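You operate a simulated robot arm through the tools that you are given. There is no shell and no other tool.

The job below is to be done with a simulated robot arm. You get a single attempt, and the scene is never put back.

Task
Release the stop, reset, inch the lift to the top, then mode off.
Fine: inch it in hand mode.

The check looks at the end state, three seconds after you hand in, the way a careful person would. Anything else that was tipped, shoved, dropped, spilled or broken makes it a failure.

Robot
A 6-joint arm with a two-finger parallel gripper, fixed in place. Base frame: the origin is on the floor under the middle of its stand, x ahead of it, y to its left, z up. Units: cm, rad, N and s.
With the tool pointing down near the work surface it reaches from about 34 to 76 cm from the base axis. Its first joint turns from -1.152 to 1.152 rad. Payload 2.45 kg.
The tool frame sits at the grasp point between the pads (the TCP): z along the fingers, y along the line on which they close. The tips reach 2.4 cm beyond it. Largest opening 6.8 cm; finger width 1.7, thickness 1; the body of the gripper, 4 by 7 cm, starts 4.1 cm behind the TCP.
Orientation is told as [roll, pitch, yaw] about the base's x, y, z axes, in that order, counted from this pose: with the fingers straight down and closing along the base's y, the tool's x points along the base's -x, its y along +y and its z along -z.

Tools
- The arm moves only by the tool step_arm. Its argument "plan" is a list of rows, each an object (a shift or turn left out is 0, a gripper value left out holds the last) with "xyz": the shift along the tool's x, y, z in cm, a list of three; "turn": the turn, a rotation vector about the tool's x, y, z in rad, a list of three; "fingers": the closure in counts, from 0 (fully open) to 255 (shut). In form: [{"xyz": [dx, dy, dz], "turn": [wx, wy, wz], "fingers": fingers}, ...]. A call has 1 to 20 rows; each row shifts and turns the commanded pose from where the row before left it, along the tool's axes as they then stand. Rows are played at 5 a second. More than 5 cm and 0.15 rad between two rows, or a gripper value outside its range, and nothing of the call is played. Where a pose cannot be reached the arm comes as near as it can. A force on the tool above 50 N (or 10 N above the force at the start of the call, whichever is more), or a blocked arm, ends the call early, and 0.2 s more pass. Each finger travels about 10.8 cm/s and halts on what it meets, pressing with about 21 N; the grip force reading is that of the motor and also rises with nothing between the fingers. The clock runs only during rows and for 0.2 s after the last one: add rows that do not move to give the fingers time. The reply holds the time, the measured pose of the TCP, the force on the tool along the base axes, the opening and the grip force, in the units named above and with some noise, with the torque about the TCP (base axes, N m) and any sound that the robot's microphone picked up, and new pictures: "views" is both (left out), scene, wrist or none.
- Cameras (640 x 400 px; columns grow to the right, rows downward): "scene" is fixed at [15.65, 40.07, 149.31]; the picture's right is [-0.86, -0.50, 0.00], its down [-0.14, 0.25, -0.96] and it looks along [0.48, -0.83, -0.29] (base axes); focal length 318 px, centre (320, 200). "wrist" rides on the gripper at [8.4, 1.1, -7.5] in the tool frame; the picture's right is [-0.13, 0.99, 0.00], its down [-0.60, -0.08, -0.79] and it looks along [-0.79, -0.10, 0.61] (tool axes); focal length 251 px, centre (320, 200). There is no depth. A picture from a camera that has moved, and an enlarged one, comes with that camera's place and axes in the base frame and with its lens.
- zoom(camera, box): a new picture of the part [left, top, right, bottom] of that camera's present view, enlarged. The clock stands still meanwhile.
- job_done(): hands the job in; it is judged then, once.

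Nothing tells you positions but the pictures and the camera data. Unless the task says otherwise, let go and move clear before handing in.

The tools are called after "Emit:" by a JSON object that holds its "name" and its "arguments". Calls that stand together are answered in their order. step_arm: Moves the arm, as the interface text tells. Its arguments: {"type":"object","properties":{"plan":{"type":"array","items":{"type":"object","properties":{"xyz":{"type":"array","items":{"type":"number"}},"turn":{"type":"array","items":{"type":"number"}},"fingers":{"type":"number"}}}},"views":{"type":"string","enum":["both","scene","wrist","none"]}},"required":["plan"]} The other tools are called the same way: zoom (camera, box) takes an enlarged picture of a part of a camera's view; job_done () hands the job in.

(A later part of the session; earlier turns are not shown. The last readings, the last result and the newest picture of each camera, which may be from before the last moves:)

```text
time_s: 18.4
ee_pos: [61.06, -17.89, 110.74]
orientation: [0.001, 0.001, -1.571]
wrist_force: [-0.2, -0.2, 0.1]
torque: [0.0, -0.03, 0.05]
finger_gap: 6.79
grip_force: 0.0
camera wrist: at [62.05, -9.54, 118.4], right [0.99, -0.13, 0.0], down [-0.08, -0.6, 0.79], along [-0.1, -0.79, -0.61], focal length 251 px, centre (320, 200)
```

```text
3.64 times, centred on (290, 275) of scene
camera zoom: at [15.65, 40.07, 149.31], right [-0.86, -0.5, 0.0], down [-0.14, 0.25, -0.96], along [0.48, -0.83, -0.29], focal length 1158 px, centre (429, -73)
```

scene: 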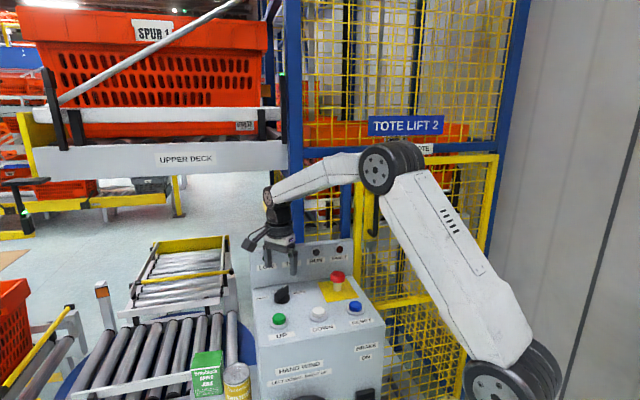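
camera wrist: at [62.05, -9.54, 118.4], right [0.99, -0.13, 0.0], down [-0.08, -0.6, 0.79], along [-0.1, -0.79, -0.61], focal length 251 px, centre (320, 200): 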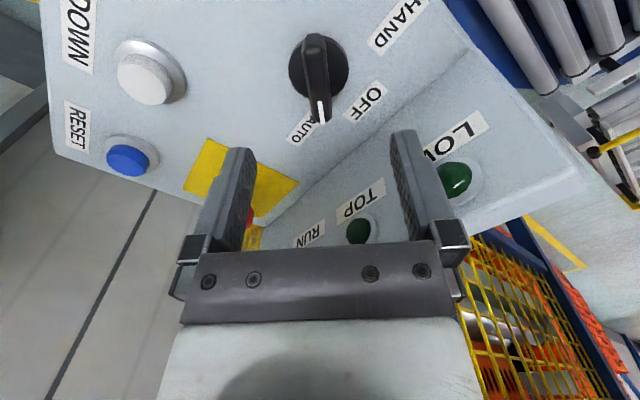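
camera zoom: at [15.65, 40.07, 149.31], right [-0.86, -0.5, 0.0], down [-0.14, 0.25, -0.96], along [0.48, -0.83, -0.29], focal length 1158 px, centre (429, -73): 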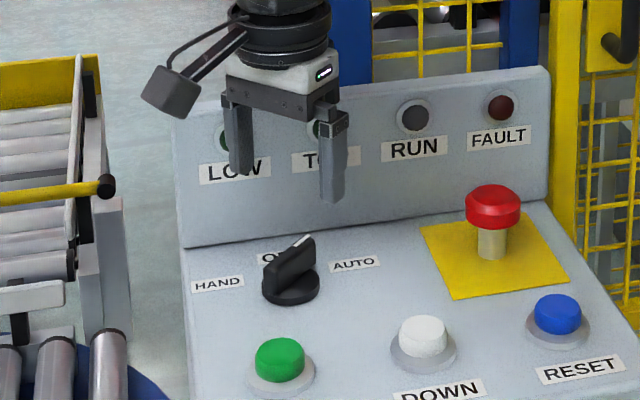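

The pads are aligned with the fin (its pointer on AUTO). I'll lower to straddle it, stopping with the tips just above the disc to check.

Emit:
{"name": "step_arm", "arguments": {"plan": [{"xyz": [0.2, 0, 2.0]}, {"xyz": [0, 0, 2.0]}, {"xyz": [0, 0, 2.0]}, {"xyz": [0, 0, 1.1]}, {}], "views": "both"}}

Emit:
{"name": "zoom", "arguments": {"camera": "wrist", "box": [220, 80, 420, 205]}}

Emit:
{"name": "zoom", "arguments": {"camera": "scene", "box": [240, 220, 340, 330]}}

```text
time_s: 19.6
ee_pos: [61.1, -17.76, 103.77]
orientation: [-0.001, 0.001, -1.571]
wrist_force: [-0.4, 0.0, -0.8]
torque: [-0.02, 0.04, 0.01]
finger_gap: 6.81
grip_force: 0.1
camera wrist: at [62.12, -9.39, 111.39], right [0.99, -0.13, 0.0], down [-0.08, -0.6, 0.79], along [-0.1, -0.79, -0.61], focal length 251 px, centre (320, 200)
```

scene: 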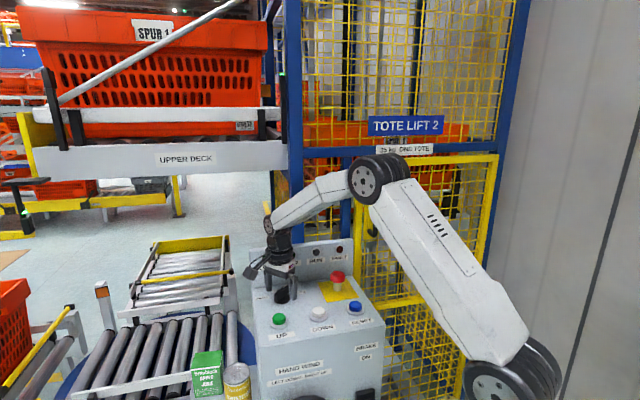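
wrist: 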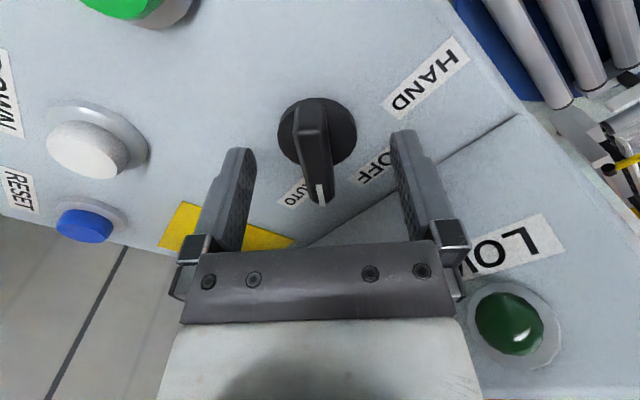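

```text
3.20 times, centred on (320, 142) of wrist
camera zoom: at [62.12, -9.39, 111.39], right [0.99, -0.13, 0.0], down [-0.08, -0.6, 0.79], along [-0.1, -0.79, -0.61], focal length 805 px, centre (320, 384)
```

zoom: 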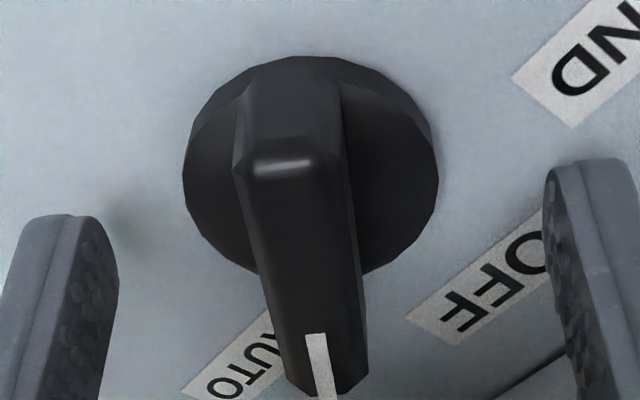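

```text
3.64 times, centred on (290, 275) of scene
camera zoom: at [15.65, 40.07, 149.31], right [-0.86, -0.5, 0.0], down [-0.14, 0.25, -0.96], along [0.48, -0.83, -0.29], focal length 1158 px, centre (429, -73)
```

zoom: 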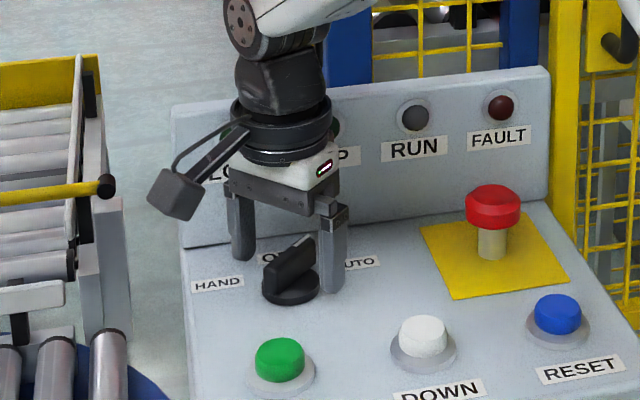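

The fin is about 0.2 cm off centre, so I'll trim that, drop slightly and close on it.

Emit:
{"name": "step_arm", "arguments": {"plan": [{"xyz": [0.2, -0.17, 0.3]}, {}, {"fingers": 255}, {}, {}, {}], "views": "both"}}

Emit:
{"name": "zoom", "arguments": {"camera": "wrist", "box": [220, 80, 420, 205]}}

Emit:
{"name": "zoom", "arguments": {"camera": "scene", "box": [240, 220, 340, 330]}}

```text
time_s: 21.0
ee_pos: [61.04, -17.57, 103.59]
orientation: [-0.001, -0.001, -1.572]
wrist_force: [-1.1, 0.2, 1.0]
torque: [-0.32, 0.12, -0.02]
finger_gap: 1.4
grip_force: 33.8
camera wrist: at [61.95, -9.18, 111.09], right [0.99, -0.13, 0.0], down [-0.08, -0.6, 0.79], along [-0.1, -0.79, -0.61], focal length 251 px, centre (320, 200)
```

scene: 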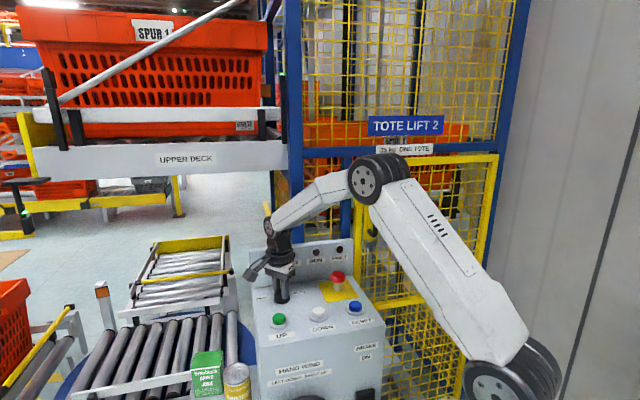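
wrist: 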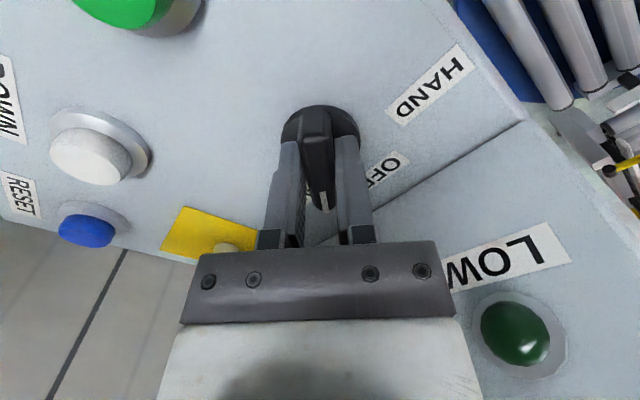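

```text
3.20 times, centred on (320, 142) of wrist
camera zoom: at [61.95, -9.18, 111.09], right [0.99, -0.13, 0.0], down [-0.08, -0.6, 0.79], along [-0.1, -0.79, -0.61], focal length 805 px, centre (320, 384)
```

zoom: 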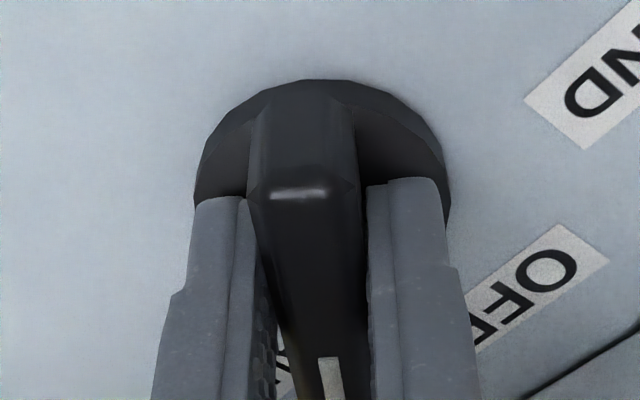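

```text
3.64 times, centred on (290, 275) of scene
camera zoom: at [15.64, 40.07, 149.3], right [-0.86, -0.5, 0.0], down [-0.14, 0.25, -0.96], along [0.48, -0.83, -0.29], focal length 1158 px, centre (429, -73)
```

zoom: 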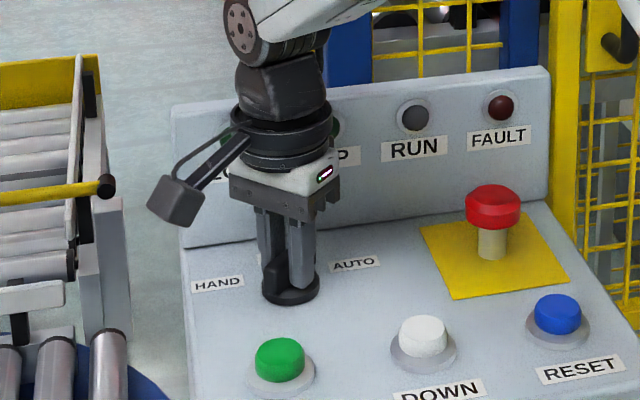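

The fin is gripped (1.4 cm). I'll turn counterclockwise 45° first, to OFF, and check.

Emit:
{"name": "step_arm", "arguments": {"plan": [{"turn": [0, 0, -0.131]}, {"turn": [0, 0, -0.131]}, {"turn": [0, 0, -0.131]}, {"turn": [0, 0, -0.131]}, {"turn": [0, 0, -0.131]}, {"turn": [0, 0, -0.13]}, {}], "views": "both"}}

Emit:
{"name": "zoom", "arguments": {"camera": "wrist", "box": [220, 80, 420, 205]}}

Emit:
{"name": "zoom", "arguments": {"camera": "scene", "box": [240, 220, 340, 330]}}

```text
time_s: 22.6
ee_pos: [60.71, -17.66, 103.46]
orientation: [-0.001, -0.001, -0.782]
wrist_force: [-12.4, -14.8, -1.2]
torque: [-0.56, -0.36, -0.04]
finger_gap: 1.38
grip_force: 33.8
camera wrist: at [55.49, -10.95, 111.08], right [0.79, 0.61, 0.0], down [0.37, -0.48, 0.79], along [0.48, -0.63, -0.61], focal length 251 px, centre (320, 200)
```

scene: 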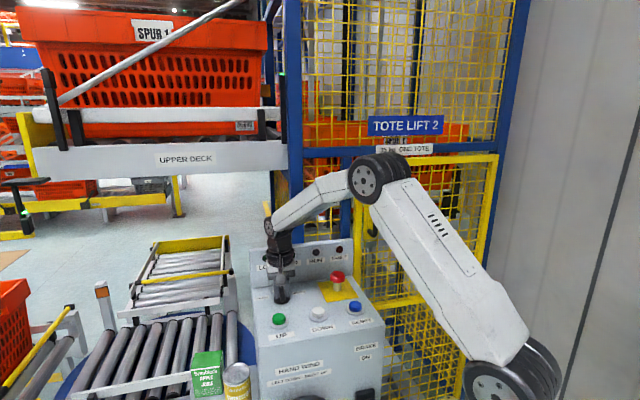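
wrist: 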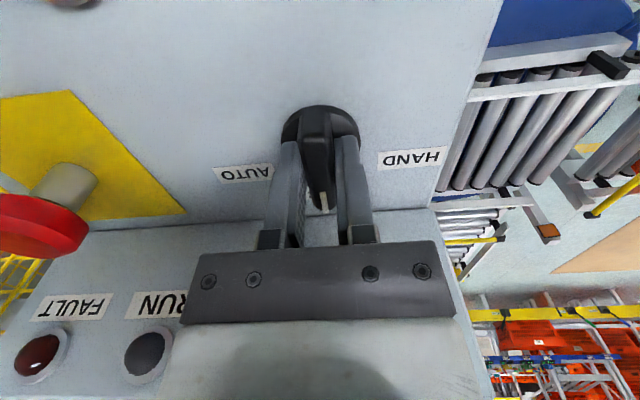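

```text
3.20 times, centred on (320, 142) of wrist
camera zoom: at [55.49, -10.95, 111.08], right [0.79, 0.61, 0.0], down [0.37, -0.48, 0.79], along [0.48, -0.63, -0.61], focal length 805 px, centre (320, 384)
```

zoom: 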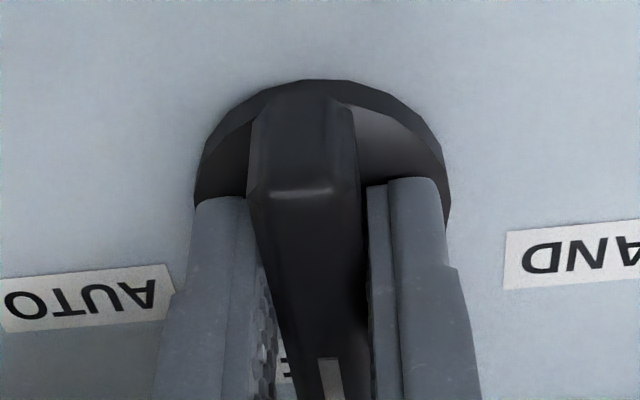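

```text
3.64 times, centred on (290, 275) of scene
camera zoom: at [15.61, 40.02, 149.32], right [-0.86, -0.5, 0.0], down [-0.14, 0.25, -0.96], along [0.48, -0.83, -0.29], focal length 1158 px, centre (429, -73)
```

zoom: 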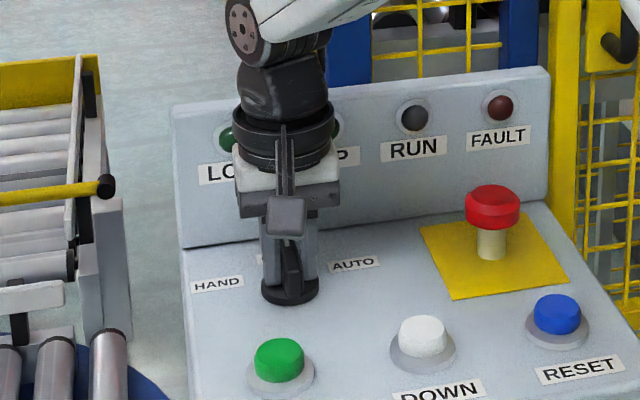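

The knob followed to OFF. There's a small side force, so I'll relieve it by 0.1 cm and continue to HAND.

Emit:
{"name": "step_arm", "arguments": {"plan": [{"xyz": [0, -0.12, 0], "turn": [0, 0, -0.131]}, {"turn": [0, 0, -0.131]}, {"turn": [0, 0, -0.131]}, {"turn": [0, 0, -0.131]}, {"turn": [0, 0, -0.131]}, {"turn": [0, 0, -0.13]}, {}], "views": "both"}}

Emit:
{"name": "zoom", "arguments": {"camera": "wrist", "box": [220, 80, 420, 205]}}

Emit:
{"name": "zoom", "arguments": {"camera": "scene", "box": [240, 220, 340, 330]}}

```text
time_s: 24.2
ee_pos: [60.66, -17.78, 103.52]
orientation: [-0.004, -0.001, -0.001]
wrist_force: [-12.9, -26.6, -2.3]
torque: [0.16, -0.81, -0.07]
finger_gap: 1.41
grip_force: 33.7
camera wrist: at [52.17, -16.76, 111.08], right [0.13, 0.99, 0.0], down [0.6, -0.08, 0.79], along [0.79, -0.1, -0.61], focal length 251 px, centre (320, 200)
```

scene: 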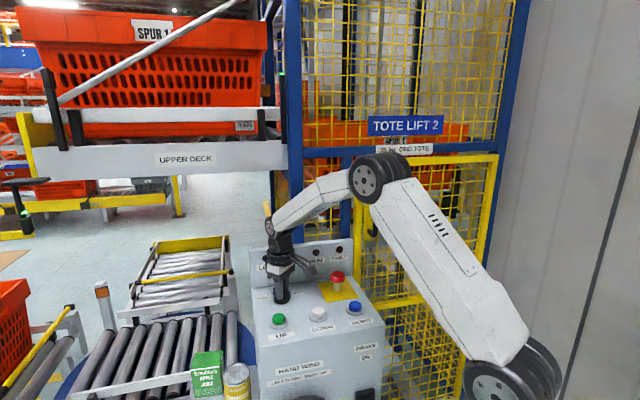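
wrist: 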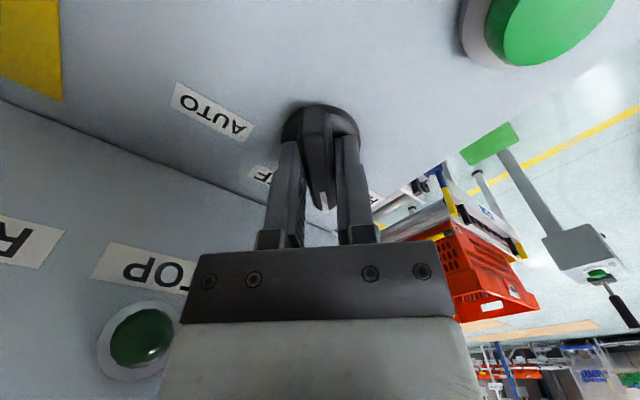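

```text
3.20 times, centred on (320, 142) of wrist
camera zoom: at [52.17, -16.76, 111.08], right [0.13, 0.99, 0.0], down [0.6, -0.08, 0.79], along [0.79, -0.1, -0.61], focal length 805 px, centre (320, 384)
```

zoom: 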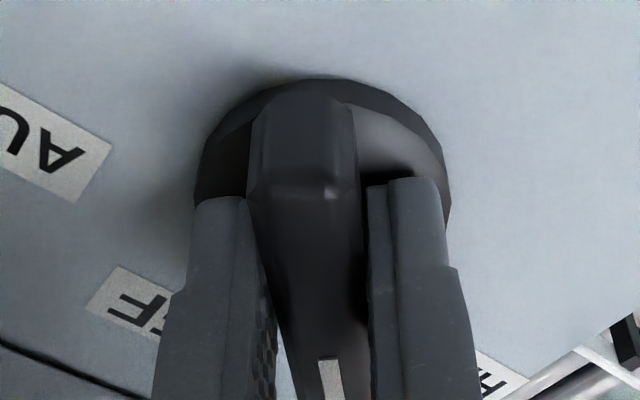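

```text
3.64 times, centred on (290, 275) of scene
camera zoom: at [15.61, 39.98, 149.33], right [-0.86, -0.5, 0.0], down [-0.14, 0.25, -0.96], along [0.48, -0.83, -0.29], focal length 1158 px, centre (429, -73)
```

zoom: 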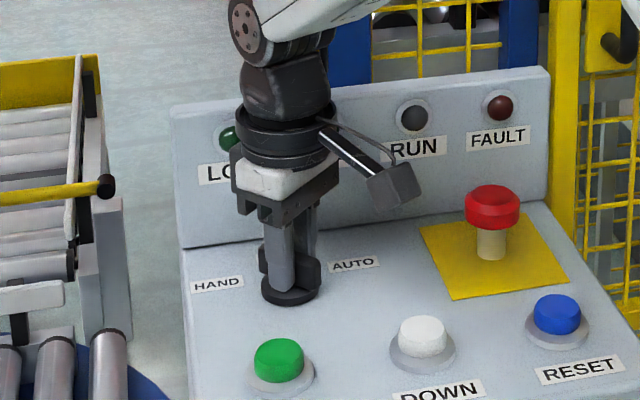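

The knob has turned 90° to HAND. I'll ease the side load, let go and lift to verify the pointer.

Emit:
{"name": "step_arm", "arguments": {"plan": [{"xyz": [0.1, -0.15, 0]}, {}, {"fingers": 0}, {}, {}, {"xyz": [0, 0, -2.0]}, {"xyz": [0, 0, -3.0]}, {"xyz": [0, 0, -3.0]}, {}], "views": "both"}}

Emit:
{"name": "zoom", "arguments": {"camera": "wrist", "box": [220, 0, 420, 185]}}

Emit:
{"name": "zoom", "arguments": {"camera": "scene", "box": [240, 220, 390, 330]}}

```text
time_s: 26.2
ee_pos: [60.53, -17.75, 111.42]
orientation: [0.001, -0.001, 0.0]
wrist_force: [-0.2, 0.4, 0.1]
torque: [0.0, -0.01, -0.02]
finger_gap: 6.81
grip_force: 0.0
camera wrist: at [52.0, -16.66, 119.05], right [0.13, 0.99, 0.0], down [0.6, -0.08, 0.79], along [0.79, -0.1, -0.61], focal length 251 px, centre (320, 200)
```

scene: 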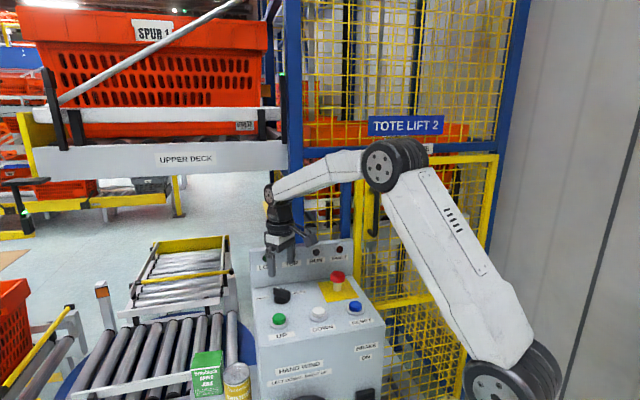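
wrist: 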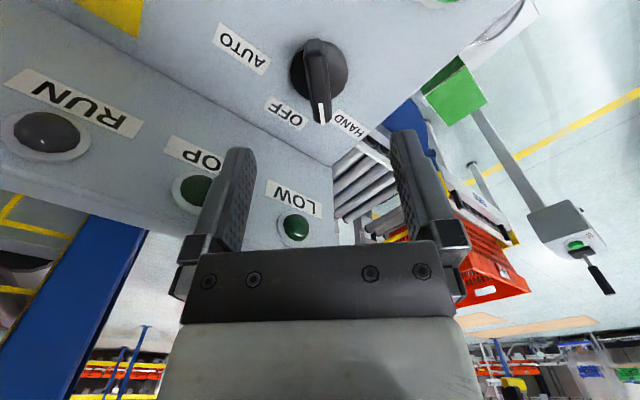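

```text
2.16 times, centred on (320, 92) of wrist
camera zoom: at [52.0, -16.66, 119.05], right [0.13, 0.99, 0.0], down [0.6, -0.08, 0.79], along [0.79, -0.1, -0.61], focal length 544 px, centre (320, 432)
```

zoom: 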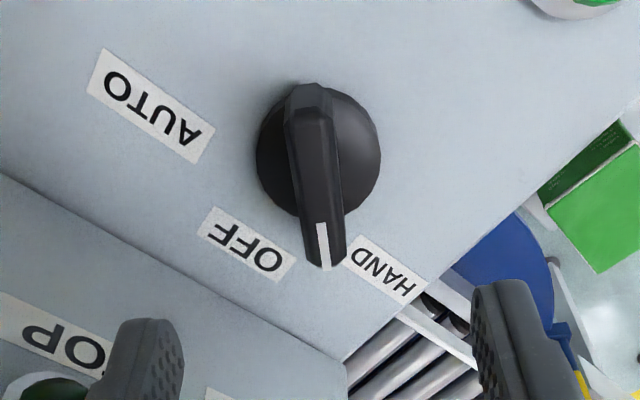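

```text
3.64 times, centred on (315, 275) of scene
camera zoom: at [15.65, 40.07, 149.31], right [-0.86, -0.5, 0.0], down [-0.14, 0.25, -0.96], along [0.48, -0.83, -0.29], focal length 1158 px, centre (338, -73)
```

zoom: 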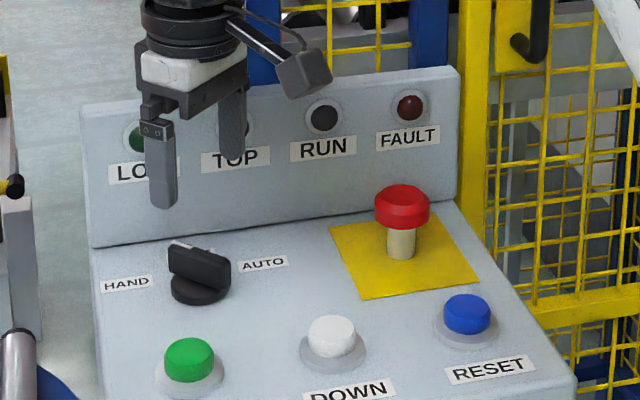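

The knob points at HAND. Now I'll close the fingers and move over the green UP button at about (55.6,-9.7). I'm keeping this yaw so the wrist camera can see the TOP lamp.

Emit:
{"name": "step_arm", "arguments": {"plan": [{"xyz": [1.65, 2.68, 0], "fingers": 255}, {"xyz": [1.65, 2.68, 0]}, {"xyz": [1.6, 2.69, 0]}, {"xyz": [0, 0, 2.4]}, {}], "views": "both"}}

Emit:
{"name": "zoom", "arguments": {"camera": "wrist", "box": [220, 0, 420, 185]}}

Emit:
{"name": "zoom", "arguments": {"camera": "scene", "box": [240, 90, 480, 330]}}

```text
time_s: 27.4
ee_pos: [55.64, -9.66, 109.2]
orientation: [-0.001, -0.003, 0.001]
wrist_force: [-0.7, 0.1, -1.0]
torque: [-0.01, -0.02, -0.01]
finger_gap: 0.02
grip_force: 21.6
camera wrist: at [47.15, -8.6, 116.66], right [0.13, 0.99, 0.0], down [0.6, -0.08, 0.79], along [0.79, -0.1, -0.61], focal length 251 px, centre (320, 200)
```

scene: 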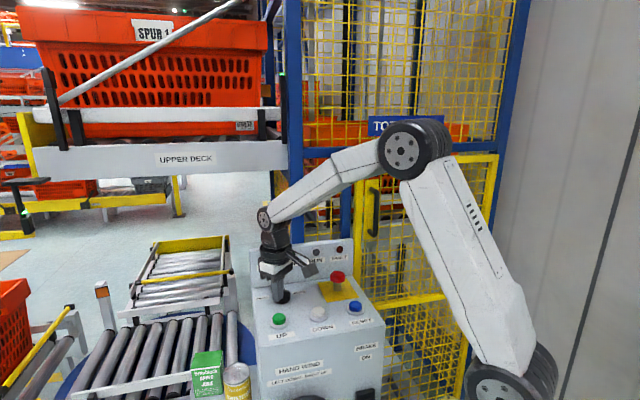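
wrist: 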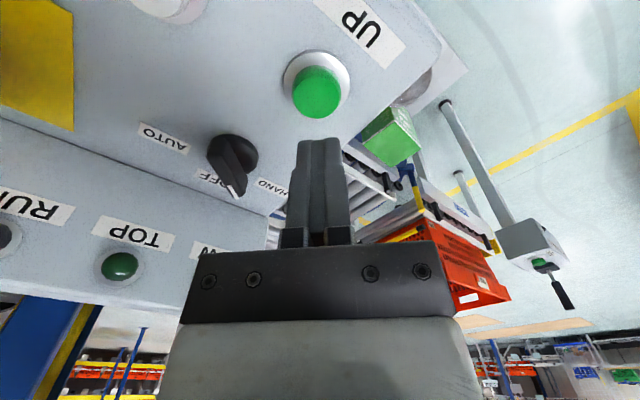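

```text
2.16 times, centred on (320, 92) of wrist
camera zoom: at [47.15, -8.6, 116.66], right [0.13, 0.99, 0.0], down [0.6, -0.08, 0.79], along [0.79, -0.1, -0.61], focal length 544 px, centre (320, 432)
```

zoom: 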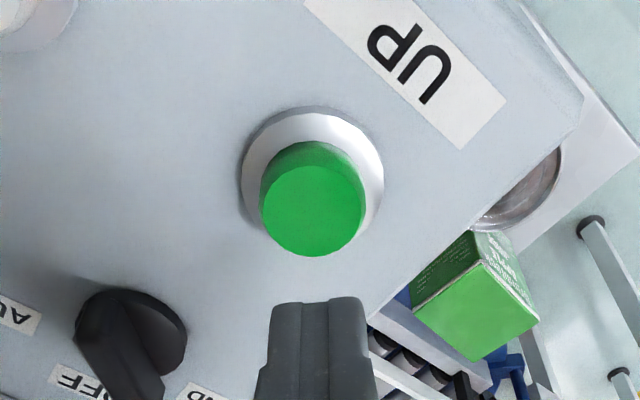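

```text
1.67 times, centred on (360, 210) of scene
camera zoom: at [15.65, 40.07, 149.31], right [-0.86, -0.5, 0.0], down [-0.14, 0.25, -0.96], along [0.48, -0.83, -0.29], focal length 531 px, centre (253, 183)
```

zoom: 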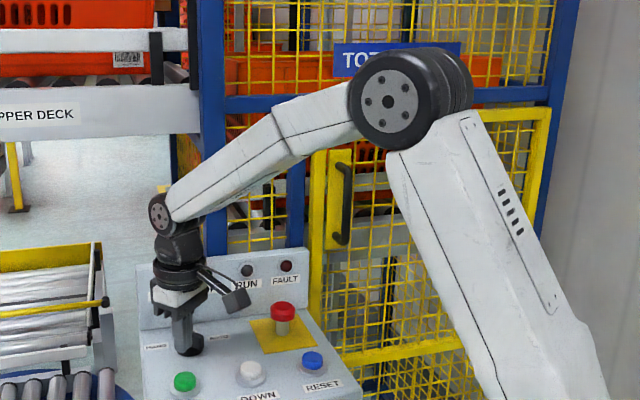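

UP is nearly centred; I'll trim 0.2 cm and come down to hover just above it before pressing.

Emit:
{"name": "step_arm", "arguments": {"plan": [{"xyz": [-0.2, -0.2, 2.0]}, {"xyz": [0, 0, 2.0]}, {"xyz": [0, 0, 0.7]}, {}], "views": "both"}}

Emit:
{"name": "zoom", "arguments": {"camera": "scene", "box": [240, 90, 480, 330]}}

Emit:
{"name": "zoom", "arguments": {"camera": "scene", "box": [295, 110, 355, 170]}}

```text
time_s: 28.4
ee_pos: [55.95, -9.87, 104.4]
orientation: [0.0, 0.0, 0.001]
wrist_force: [0.3, 0.3, 0.3]
torque: [-0.01, 0.0, 0.02]
finger_gap: 0.0
grip_force: 21.2
camera wrist: at [47.45, -8.83, 111.91], right [0.13, 0.99, 0.0], down [0.6, -0.08, 0.79], along [0.79, -0.1, -0.61], focal length 251 px, centre (320, 200)
```

scene: 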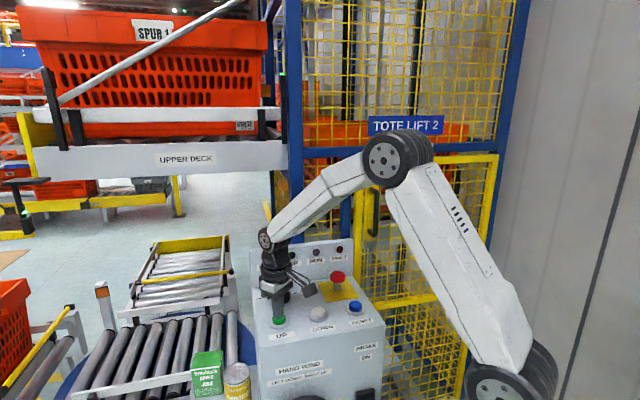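
wrist: 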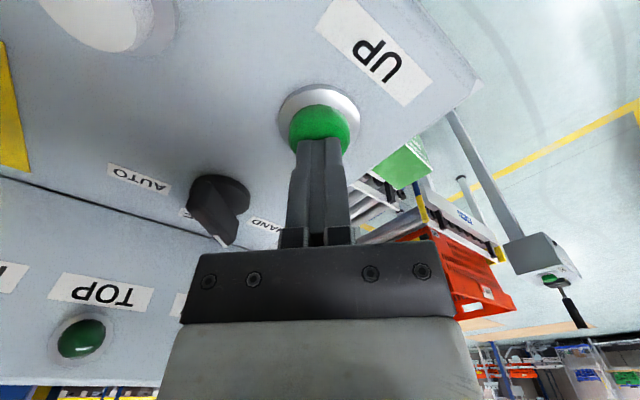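

```text
1.67 times, centred on (360, 210) of scene
camera zoom: at [15.65, 40.07, 149.31], right [-0.86, -0.5, 0.0], down [-0.14, 0.25, -0.96], along [0.48, -0.83, -0.29], focal length 531 px, centre (253, 183)
```

zoom: 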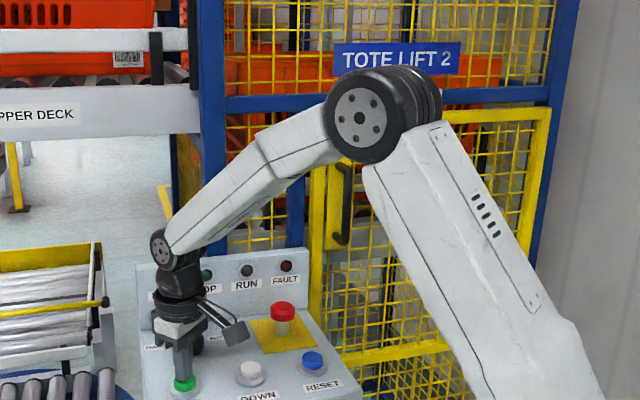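

```text
6.67 times, centred on (325, 140) of scene
camera zoom: at [15.65, 40.07, 149.31], right [-0.86, -0.5, 0.0], down [-0.14, 0.25, -0.96], along [0.48, -0.83, -0.29], focal length 2123 px, centre (287, 600)
```

zoom: 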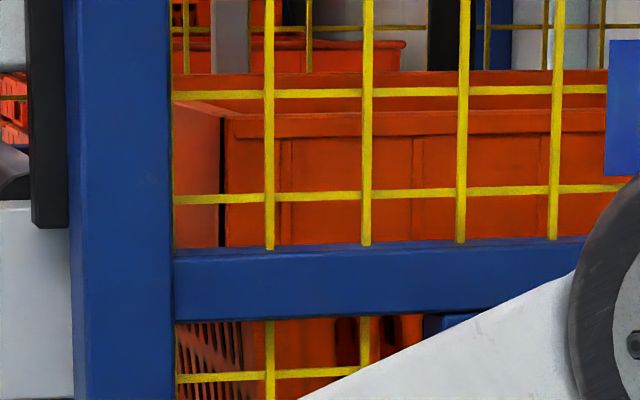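

Hovering right over UP with the TOP lamp in the wrist view and the tote rim visible in the scene view. I'll make a first short press to see how the lift responds.

Emit:
{"name": "step_arm", "arguments": {"plan": [{"xyz": [0, 0, 0.3]}, {"xyz": [0, 0, 0.25]}, {}, {}, {"xyz": [0, 0, -0.6]}], "views": "both"}}

Emit:
{"name": "zoom", "arguments": {"camera": "scene", "box": [295, 110, 355, 170]}}

Emit:
{"name": "zoom", "arguments": {"camera": "scene", "box": [240, 220, 390, 330]}}

```text
time_s: 29.6
ee_pos: [55.83, -9.78, 104.43]
orientation: [0.0, 0.002, 0.001]
wrist_force: [-0.2, -0.5, 0.2]
torque: [0.0, 0.01, 0.01]
finger_gap: 0.0
grip_force: 21.0
heard: click
camera wrist: at [47.35, -8.77, 111.95], right [0.13, 0.99, 0.0], down [0.61, -0.08, 0.79], along [0.79, -0.1, -0.61], focal length 251 px, centre (320, 200)
```

scene: 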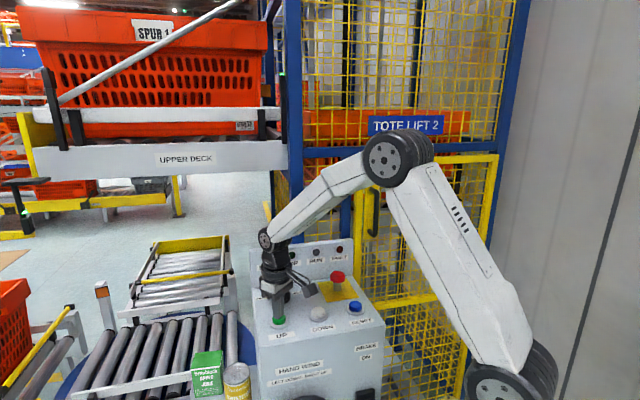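
wrist: 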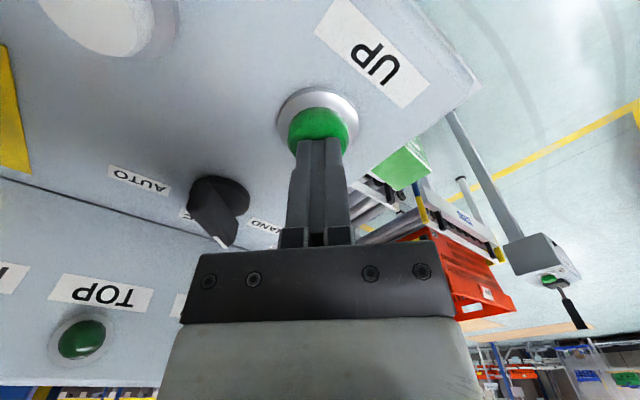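

```text
6.67 times, centred on (325, 140) of scene
camera zoom: at [15.65, 40.07, 149.31], right [-0.86, -0.5, 0.0], down [-0.14, 0.25, -0.96], along [0.48, -0.83, -0.29], focal length 2123 px, centre (287, 600)
```

zoom: 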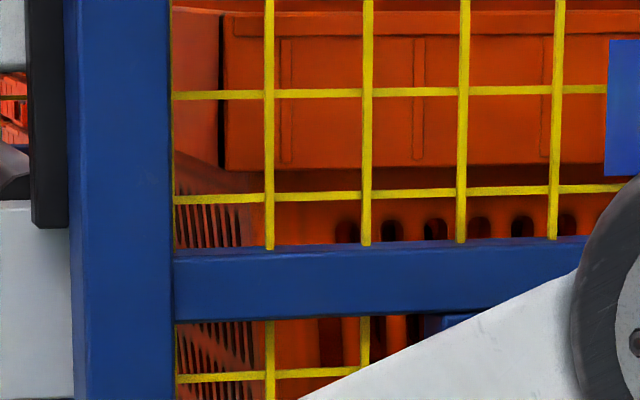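

```text
3.64 times, centred on (315, 275) of scene
camera zoom: at [15.65, 40.07, 149.31], right [-0.86, -0.5, 0.0], down [-0.14, 0.25, -0.96], along [0.48, -0.83, -0.29], focal length 1158 px, centre (338, -73)
```

zoom: 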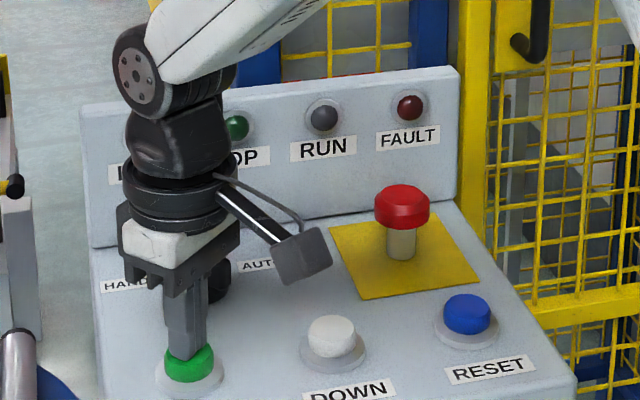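

The lift rose roughly 6–7 cm on that short press (about 10 cm/s). TOP isn't lit yet, so I'll look at the carriage against the upper deck to judge the remaining travel.

Emit:
{"name": "zoom", "arguments": {"camera": "scene", "box": [200, 60, 500, 250]}}

Emit:
{"name": "zoom", "arguments": {"camera": "scene", "box": [270, 90, 370, 250]}}

Emit:
{"name": "zoom", "arguments": {"camera": "wrist", "box": [0, 220, 200, 400]}}

```text
2.11 times, centred on (350, 155) of scene
camera zoom: at [15.65, 40.07, 149.31], right [-0.86, -0.5, 0.0], down [-0.14, 0.25, -0.96], along [0.48, -0.83, -0.29], focal length 670 px, centre (257, 295)
```

zoom: 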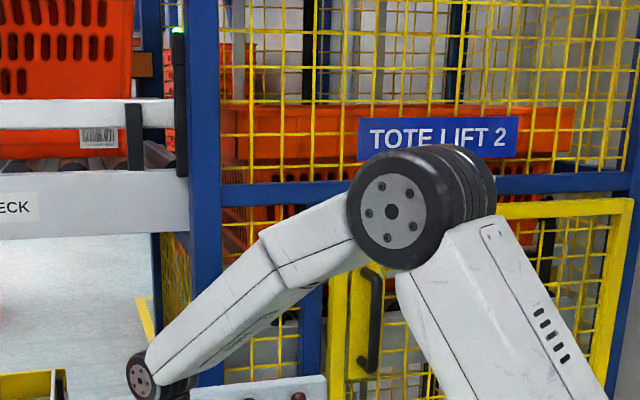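

```text
2.50 times, centred on (320, 170) of scene
camera zoom: at [15.65, 40.07, 149.31], right [-0.86, -0.5, 0.0], down [-0.14, 0.25, -0.96], along [0.48, -0.83, -0.29], focal length 796 px, centre (320, 275)
```

zoom: 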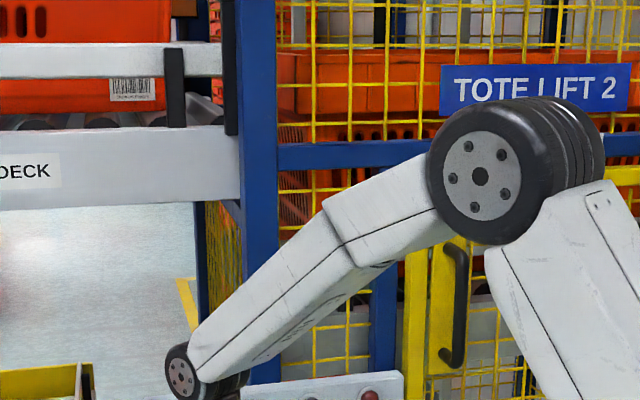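

```text
2.22 times, centred on (100, 310) of wrist
camera zoom: at [47.35, -8.77, 111.95], right [0.13, 0.99, 0.0], down [0.61, -0.08, 0.79], along [0.79, -0.1, -0.61], focal length 559 px, centre (809, -44)
```

zoom: 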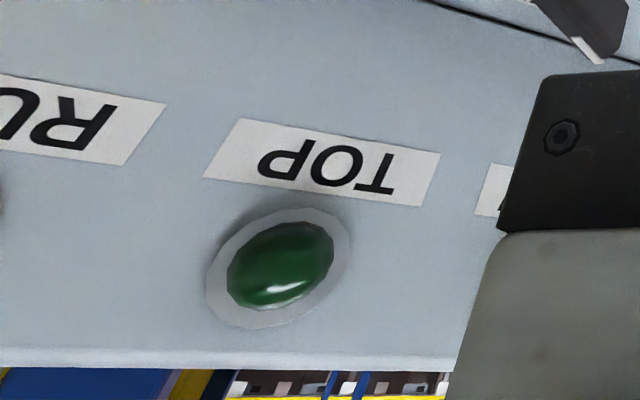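

My rough geometry puts the carriage about 19 cm below the upper deck. I'll do a somewhat longer press and measure again.

Emit:
{"name": "step_arm", "arguments": {"plan": [{"xyz": [0, 0, 0.3]}, {"xyz": [0, 0, 0.3]}, {}, {}, {}, {}, {"xyz": [0, 0, -0.6]}], "views": "both"}}

Emit:
{"name": "zoom", "arguments": {"camera": "scene", "box": [270, 60, 370, 160]}}

Emit:
{"name": "zoom", "arguments": {"camera": "wrist", "box": [0, 220, 200, 400]}}

```text
time_s: 31.2
ee_pos: [55.86, -9.81, 104.39]
orientation: [0.001, 0.001, 0.0]
wrist_force: [-0.2, 0.4, 0.1]
torque: [0.0, -0.02, 0.02]
finger_gap: 0.0
grip_force: 20.8
heard: click
camera wrist: at [47.4, -8.83, 111.96], right [0.13, 0.99, 0.0], down [0.6, -0.08, 0.79], along [0.79, -0.1, -0.61], focal length 251 px, centre (320, 200)
```

scene: 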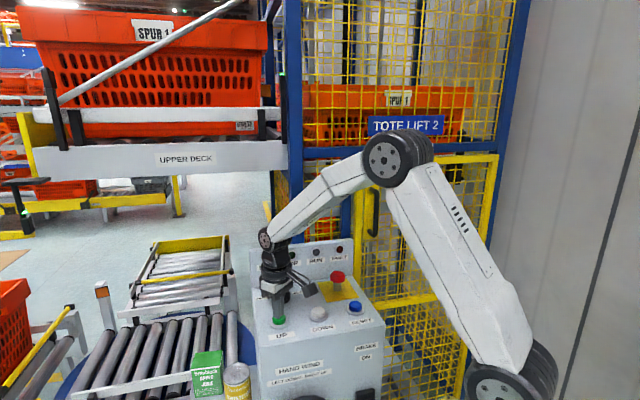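
wrist: 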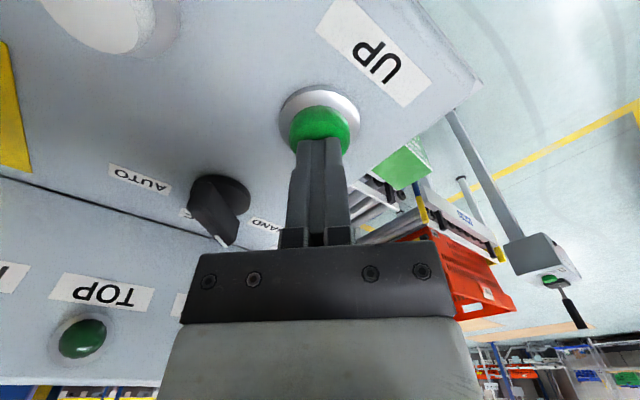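

```text
4.00 times, centred on (320, 110) of scene
camera zoom: at [15.65, 40.07, 149.31], right [-0.86, -0.5, 0.0], down [-0.14, 0.25, -0.96], along [0.48, -0.83, -0.29], focal length 1274 px, centre (320, 560)
```

zoom: 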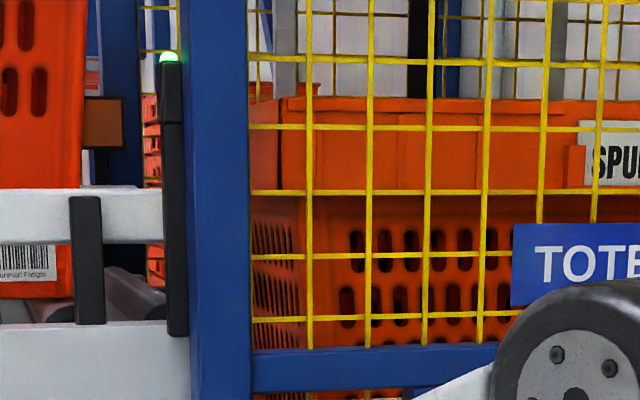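

```text
2.22 times, centred on (100, 310) of wrist
camera zoom: at [47.4, -8.83, 111.96], right [0.13, 0.99, 0.0], down [0.6, -0.08, 0.79], along [0.79, -0.1, -0.61], focal length 559 px, centre (809, -44)
```

zoom: 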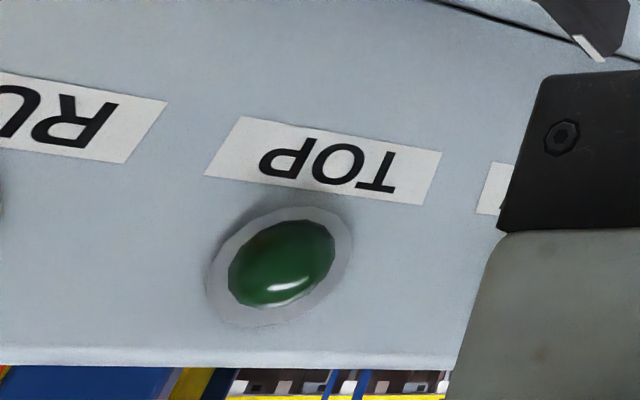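

The lift rose about 10 cm more in 1 s, with TOP still dark, and I estimate 11–14 cm left. Next is a medium press of about 6 cm.

Emit:
{"name": "step_arm", "arguments": {"plan": [{"xyz": [0, 0, 0.3]}, {"xyz": [0, 0, 0.3]}, {}, {}, {"xyz": [0, 0, -0.6]}], "views": "both"}}

Emit:
{"name": "zoom", "arguments": {"camera": "scene", "box": [270, 30, 370, 130]}}

Emit:
{"name": "zoom", "arguments": {"camera": "scene", "box": [250, 220, 370, 290]}}

```text
time_s: 32.4
ee_pos: [55.94, -9.96, 104.35]
orientation: [0.002, 0.0, 0.0]
wrist_force: [0.0, 0.2, 0.4]
torque: [0.01, 0.03, -0.01]
finger_gap: 0.0
grip_force: 20.9
heard: click
camera wrist: at [47.51, -8.84, 111.98], right [0.13, 0.99, 0.0], down [0.6, -0.08, 0.79], along [0.79, -0.1, -0.61], focal length 251 px, centre (320, 200)
```

scene: 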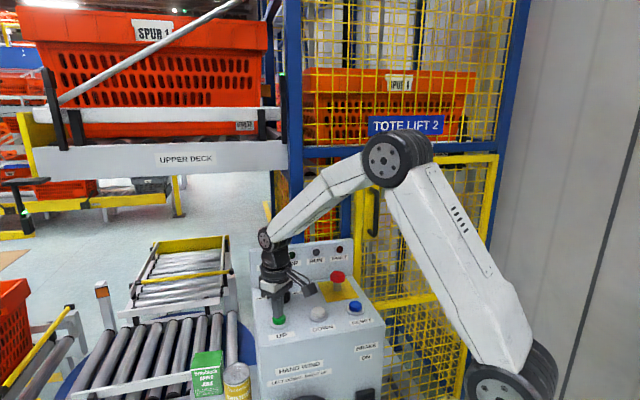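
wrist: 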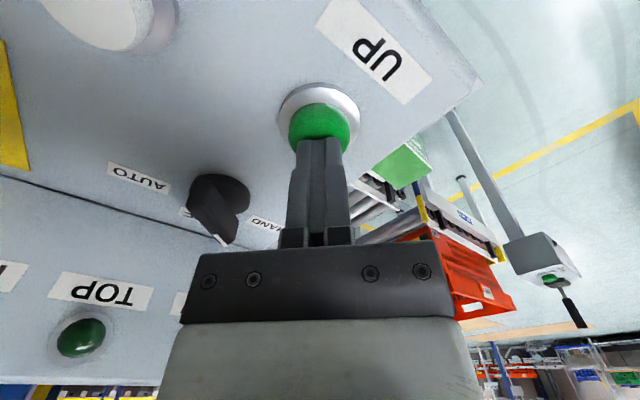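

```text
4.00 times, centred on (320, 80) of scene
camera zoom: at [15.65, 40.07, 149.31], right [-0.86, -0.5, 0.0], down [-0.14, 0.25, -0.96], along [0.48, -0.83, -0.29], focal length 1274 px, centre (320, 680)
```

zoom: 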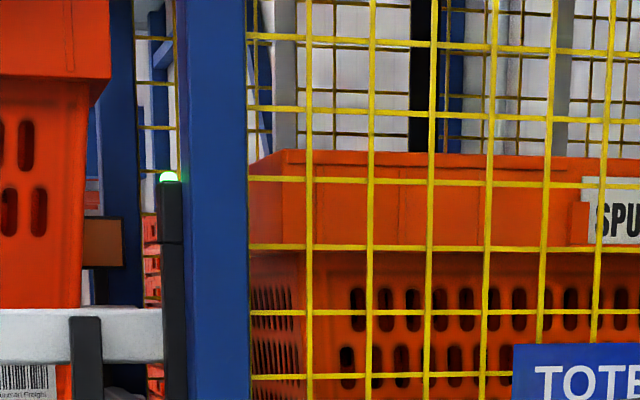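

```text
5.33 times, centred on (310, 255) of scene
camera zoom: at [15.65, 40.07, 149.31], right [-0.86, -0.5, 0.0], down [-0.14, 0.25, -0.96], along [0.48, -0.83, -0.29], focal length 1698 px, centre (373, -93)
```

zoom: 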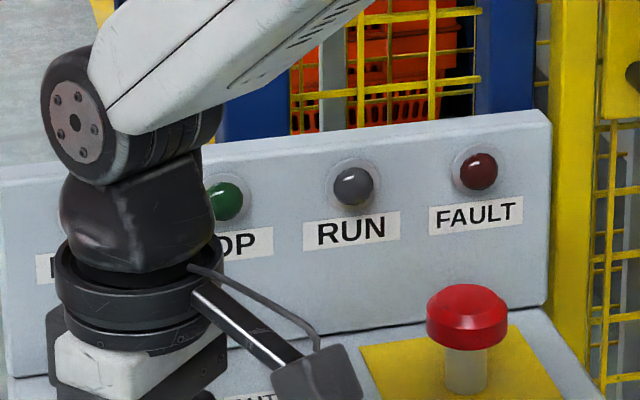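

About 5 cm more, and still no TOP. I'll continue with a shorter inch of about 3 cm.

Emit:
{"name": "step_arm", "arguments": {"plan": [{"xyz": [0, 0, 0.3]}, {"xyz": [0, 0, 0.3]}, {}, {"xyz": [0, 0, -0.6]}], "views": "both"}}

Emit:
{"name": "zoom", "arguments": {"camera": "scene", "box": [270, 30, 370, 130]}}

Emit:
{"name": "zoom", "arguments": {"camera": "scene", "box": [250, 220, 370, 290]}}

```text
time_s: 33.4
ee_pos: [55.94, -9.94, 104.31]
orientation: [-0.001, 0.002, -0.001]
wrist_force: [0.1, 0.1, -0.8]
torque: [0.01, 0.0, 0.0]
finger_gap: 0.0
grip_force: 21.5
heard: click
camera wrist: at [47.45, -8.84, 111.99], right [0.13, 0.99, 0.0], down [0.6, -0.08, 0.79], along [0.79, -0.1, -0.61], focal length 251 px, centre (320, 200)
```

scene: 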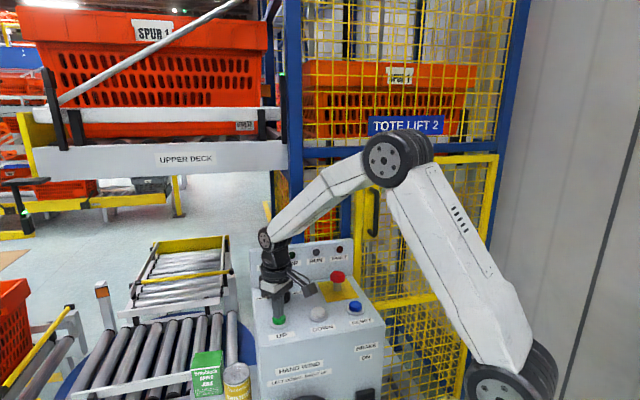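
wrist: 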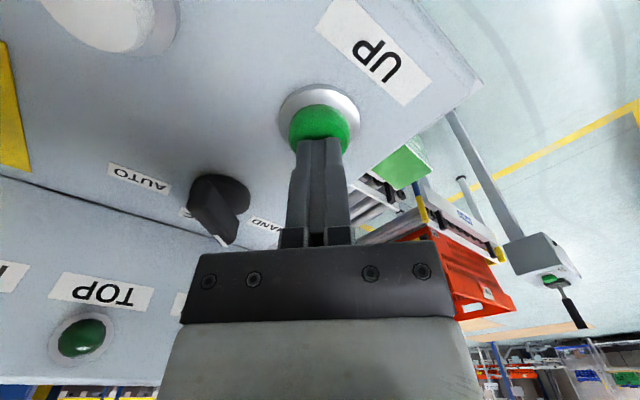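

```text
4.00 times, centred on (320, 80) of scene
camera zoom: at [15.65, 40.07, 149.31], right [-0.86, -0.5, 0.0], down [-0.14, 0.25, -0.96], along [0.48, -0.83, -0.29], focal length 1274 px, centre (320, 680)
```

zoom: 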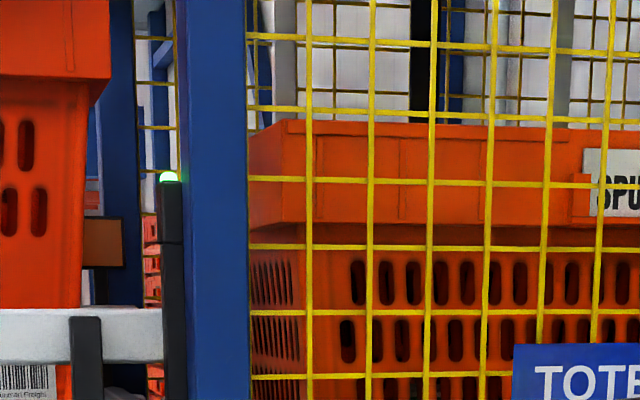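

```text
5.33 times, centred on (310, 255) of scene
camera zoom: at [15.65, 40.07, 149.31], right [-0.86, -0.5, 0.0], down [-0.14, 0.25, -0.96], along [0.48, -0.83, -0.29], focal length 1698 px, centre (373, -93)
```

zoom: 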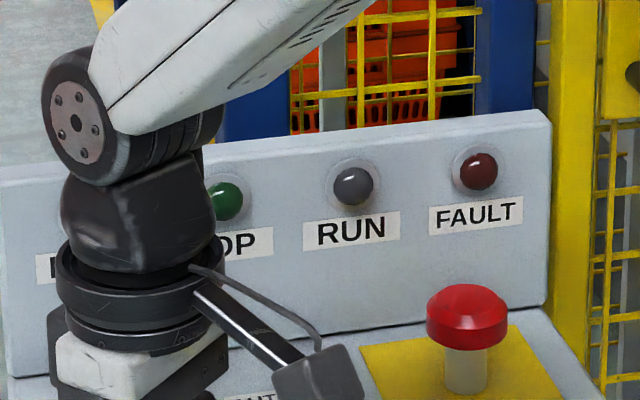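

Rose about 2.8 cm, with TOP still dark. Another inch of the same length.

Emit:
{"name": "step_arm", "arguments": {"plan": [{"xyz": [0, 0, 0.3]}, {"xyz": [0, 0, 0.3]}, {"xyz": [0, 0, -0.6]}, {}], "views": "both"}}

Emit:
{"name": "zoom", "arguments": {"camera": "scene", "box": [270, 30, 370, 130]}}

Emit:
{"name": "zoom", "arguments": {"camera": "scene", "box": [250, 220, 370, 290]}}

```text
time_s: 34.4
ee_pos: [55.9, -9.85, 104.46]
orientation: [-0.001, 0.0, 0.001]
wrist_force: [0.0, 0.0, 0.0]
torque: [-0.05, -0.01, 0.01]
finger_gap: 0.0
grip_force: 21.0
heard: click
camera wrist: at [47.42, -8.86, 111.97], right [0.13, 0.99, 0.0], down [0.6, -0.08, 0.79], along [0.79, -0.1, -0.61], focal length 251 px, centre (320, 200)
```

scene: 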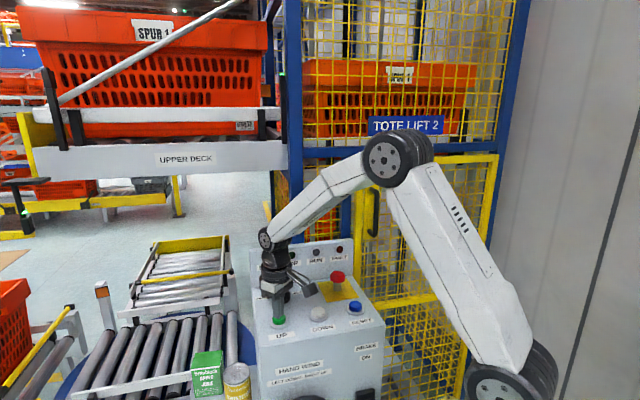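
wrist: 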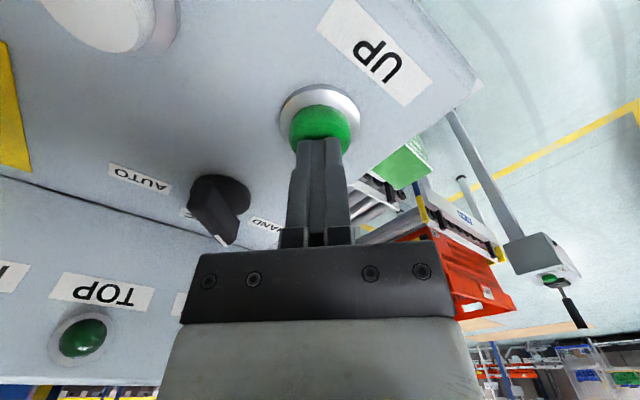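

```text
4.00 times, centred on (320, 80) of scene
camera zoom: at [15.65, 40.07, 149.31], right [-0.86, -0.5, 0.0], down [-0.14, 0.25, -0.96], along [0.48, -0.83, -0.29], focal length 1274 px, centre (320, 680)
```

zoom: 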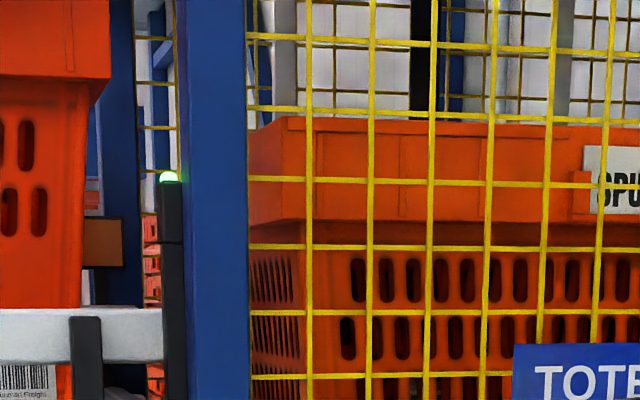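

```text
5.33 times, centred on (310, 255) of scene
camera zoom: at [15.65, 40.07, 149.31], right [-0.86, -0.5, 0.0], down [-0.14, 0.25, -0.96], along [0.48, -0.83, -0.29], focal length 1698 px, centre (373, -93)
```

zoom: 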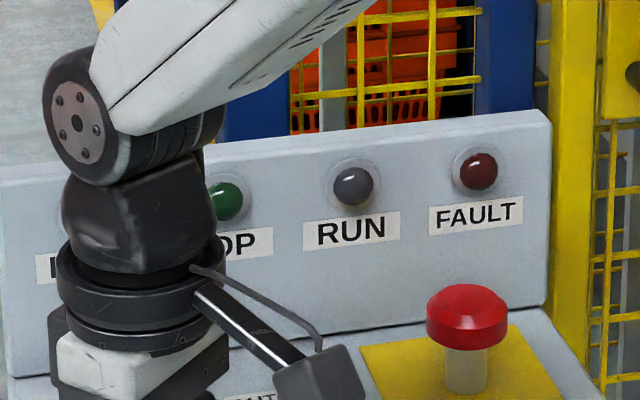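

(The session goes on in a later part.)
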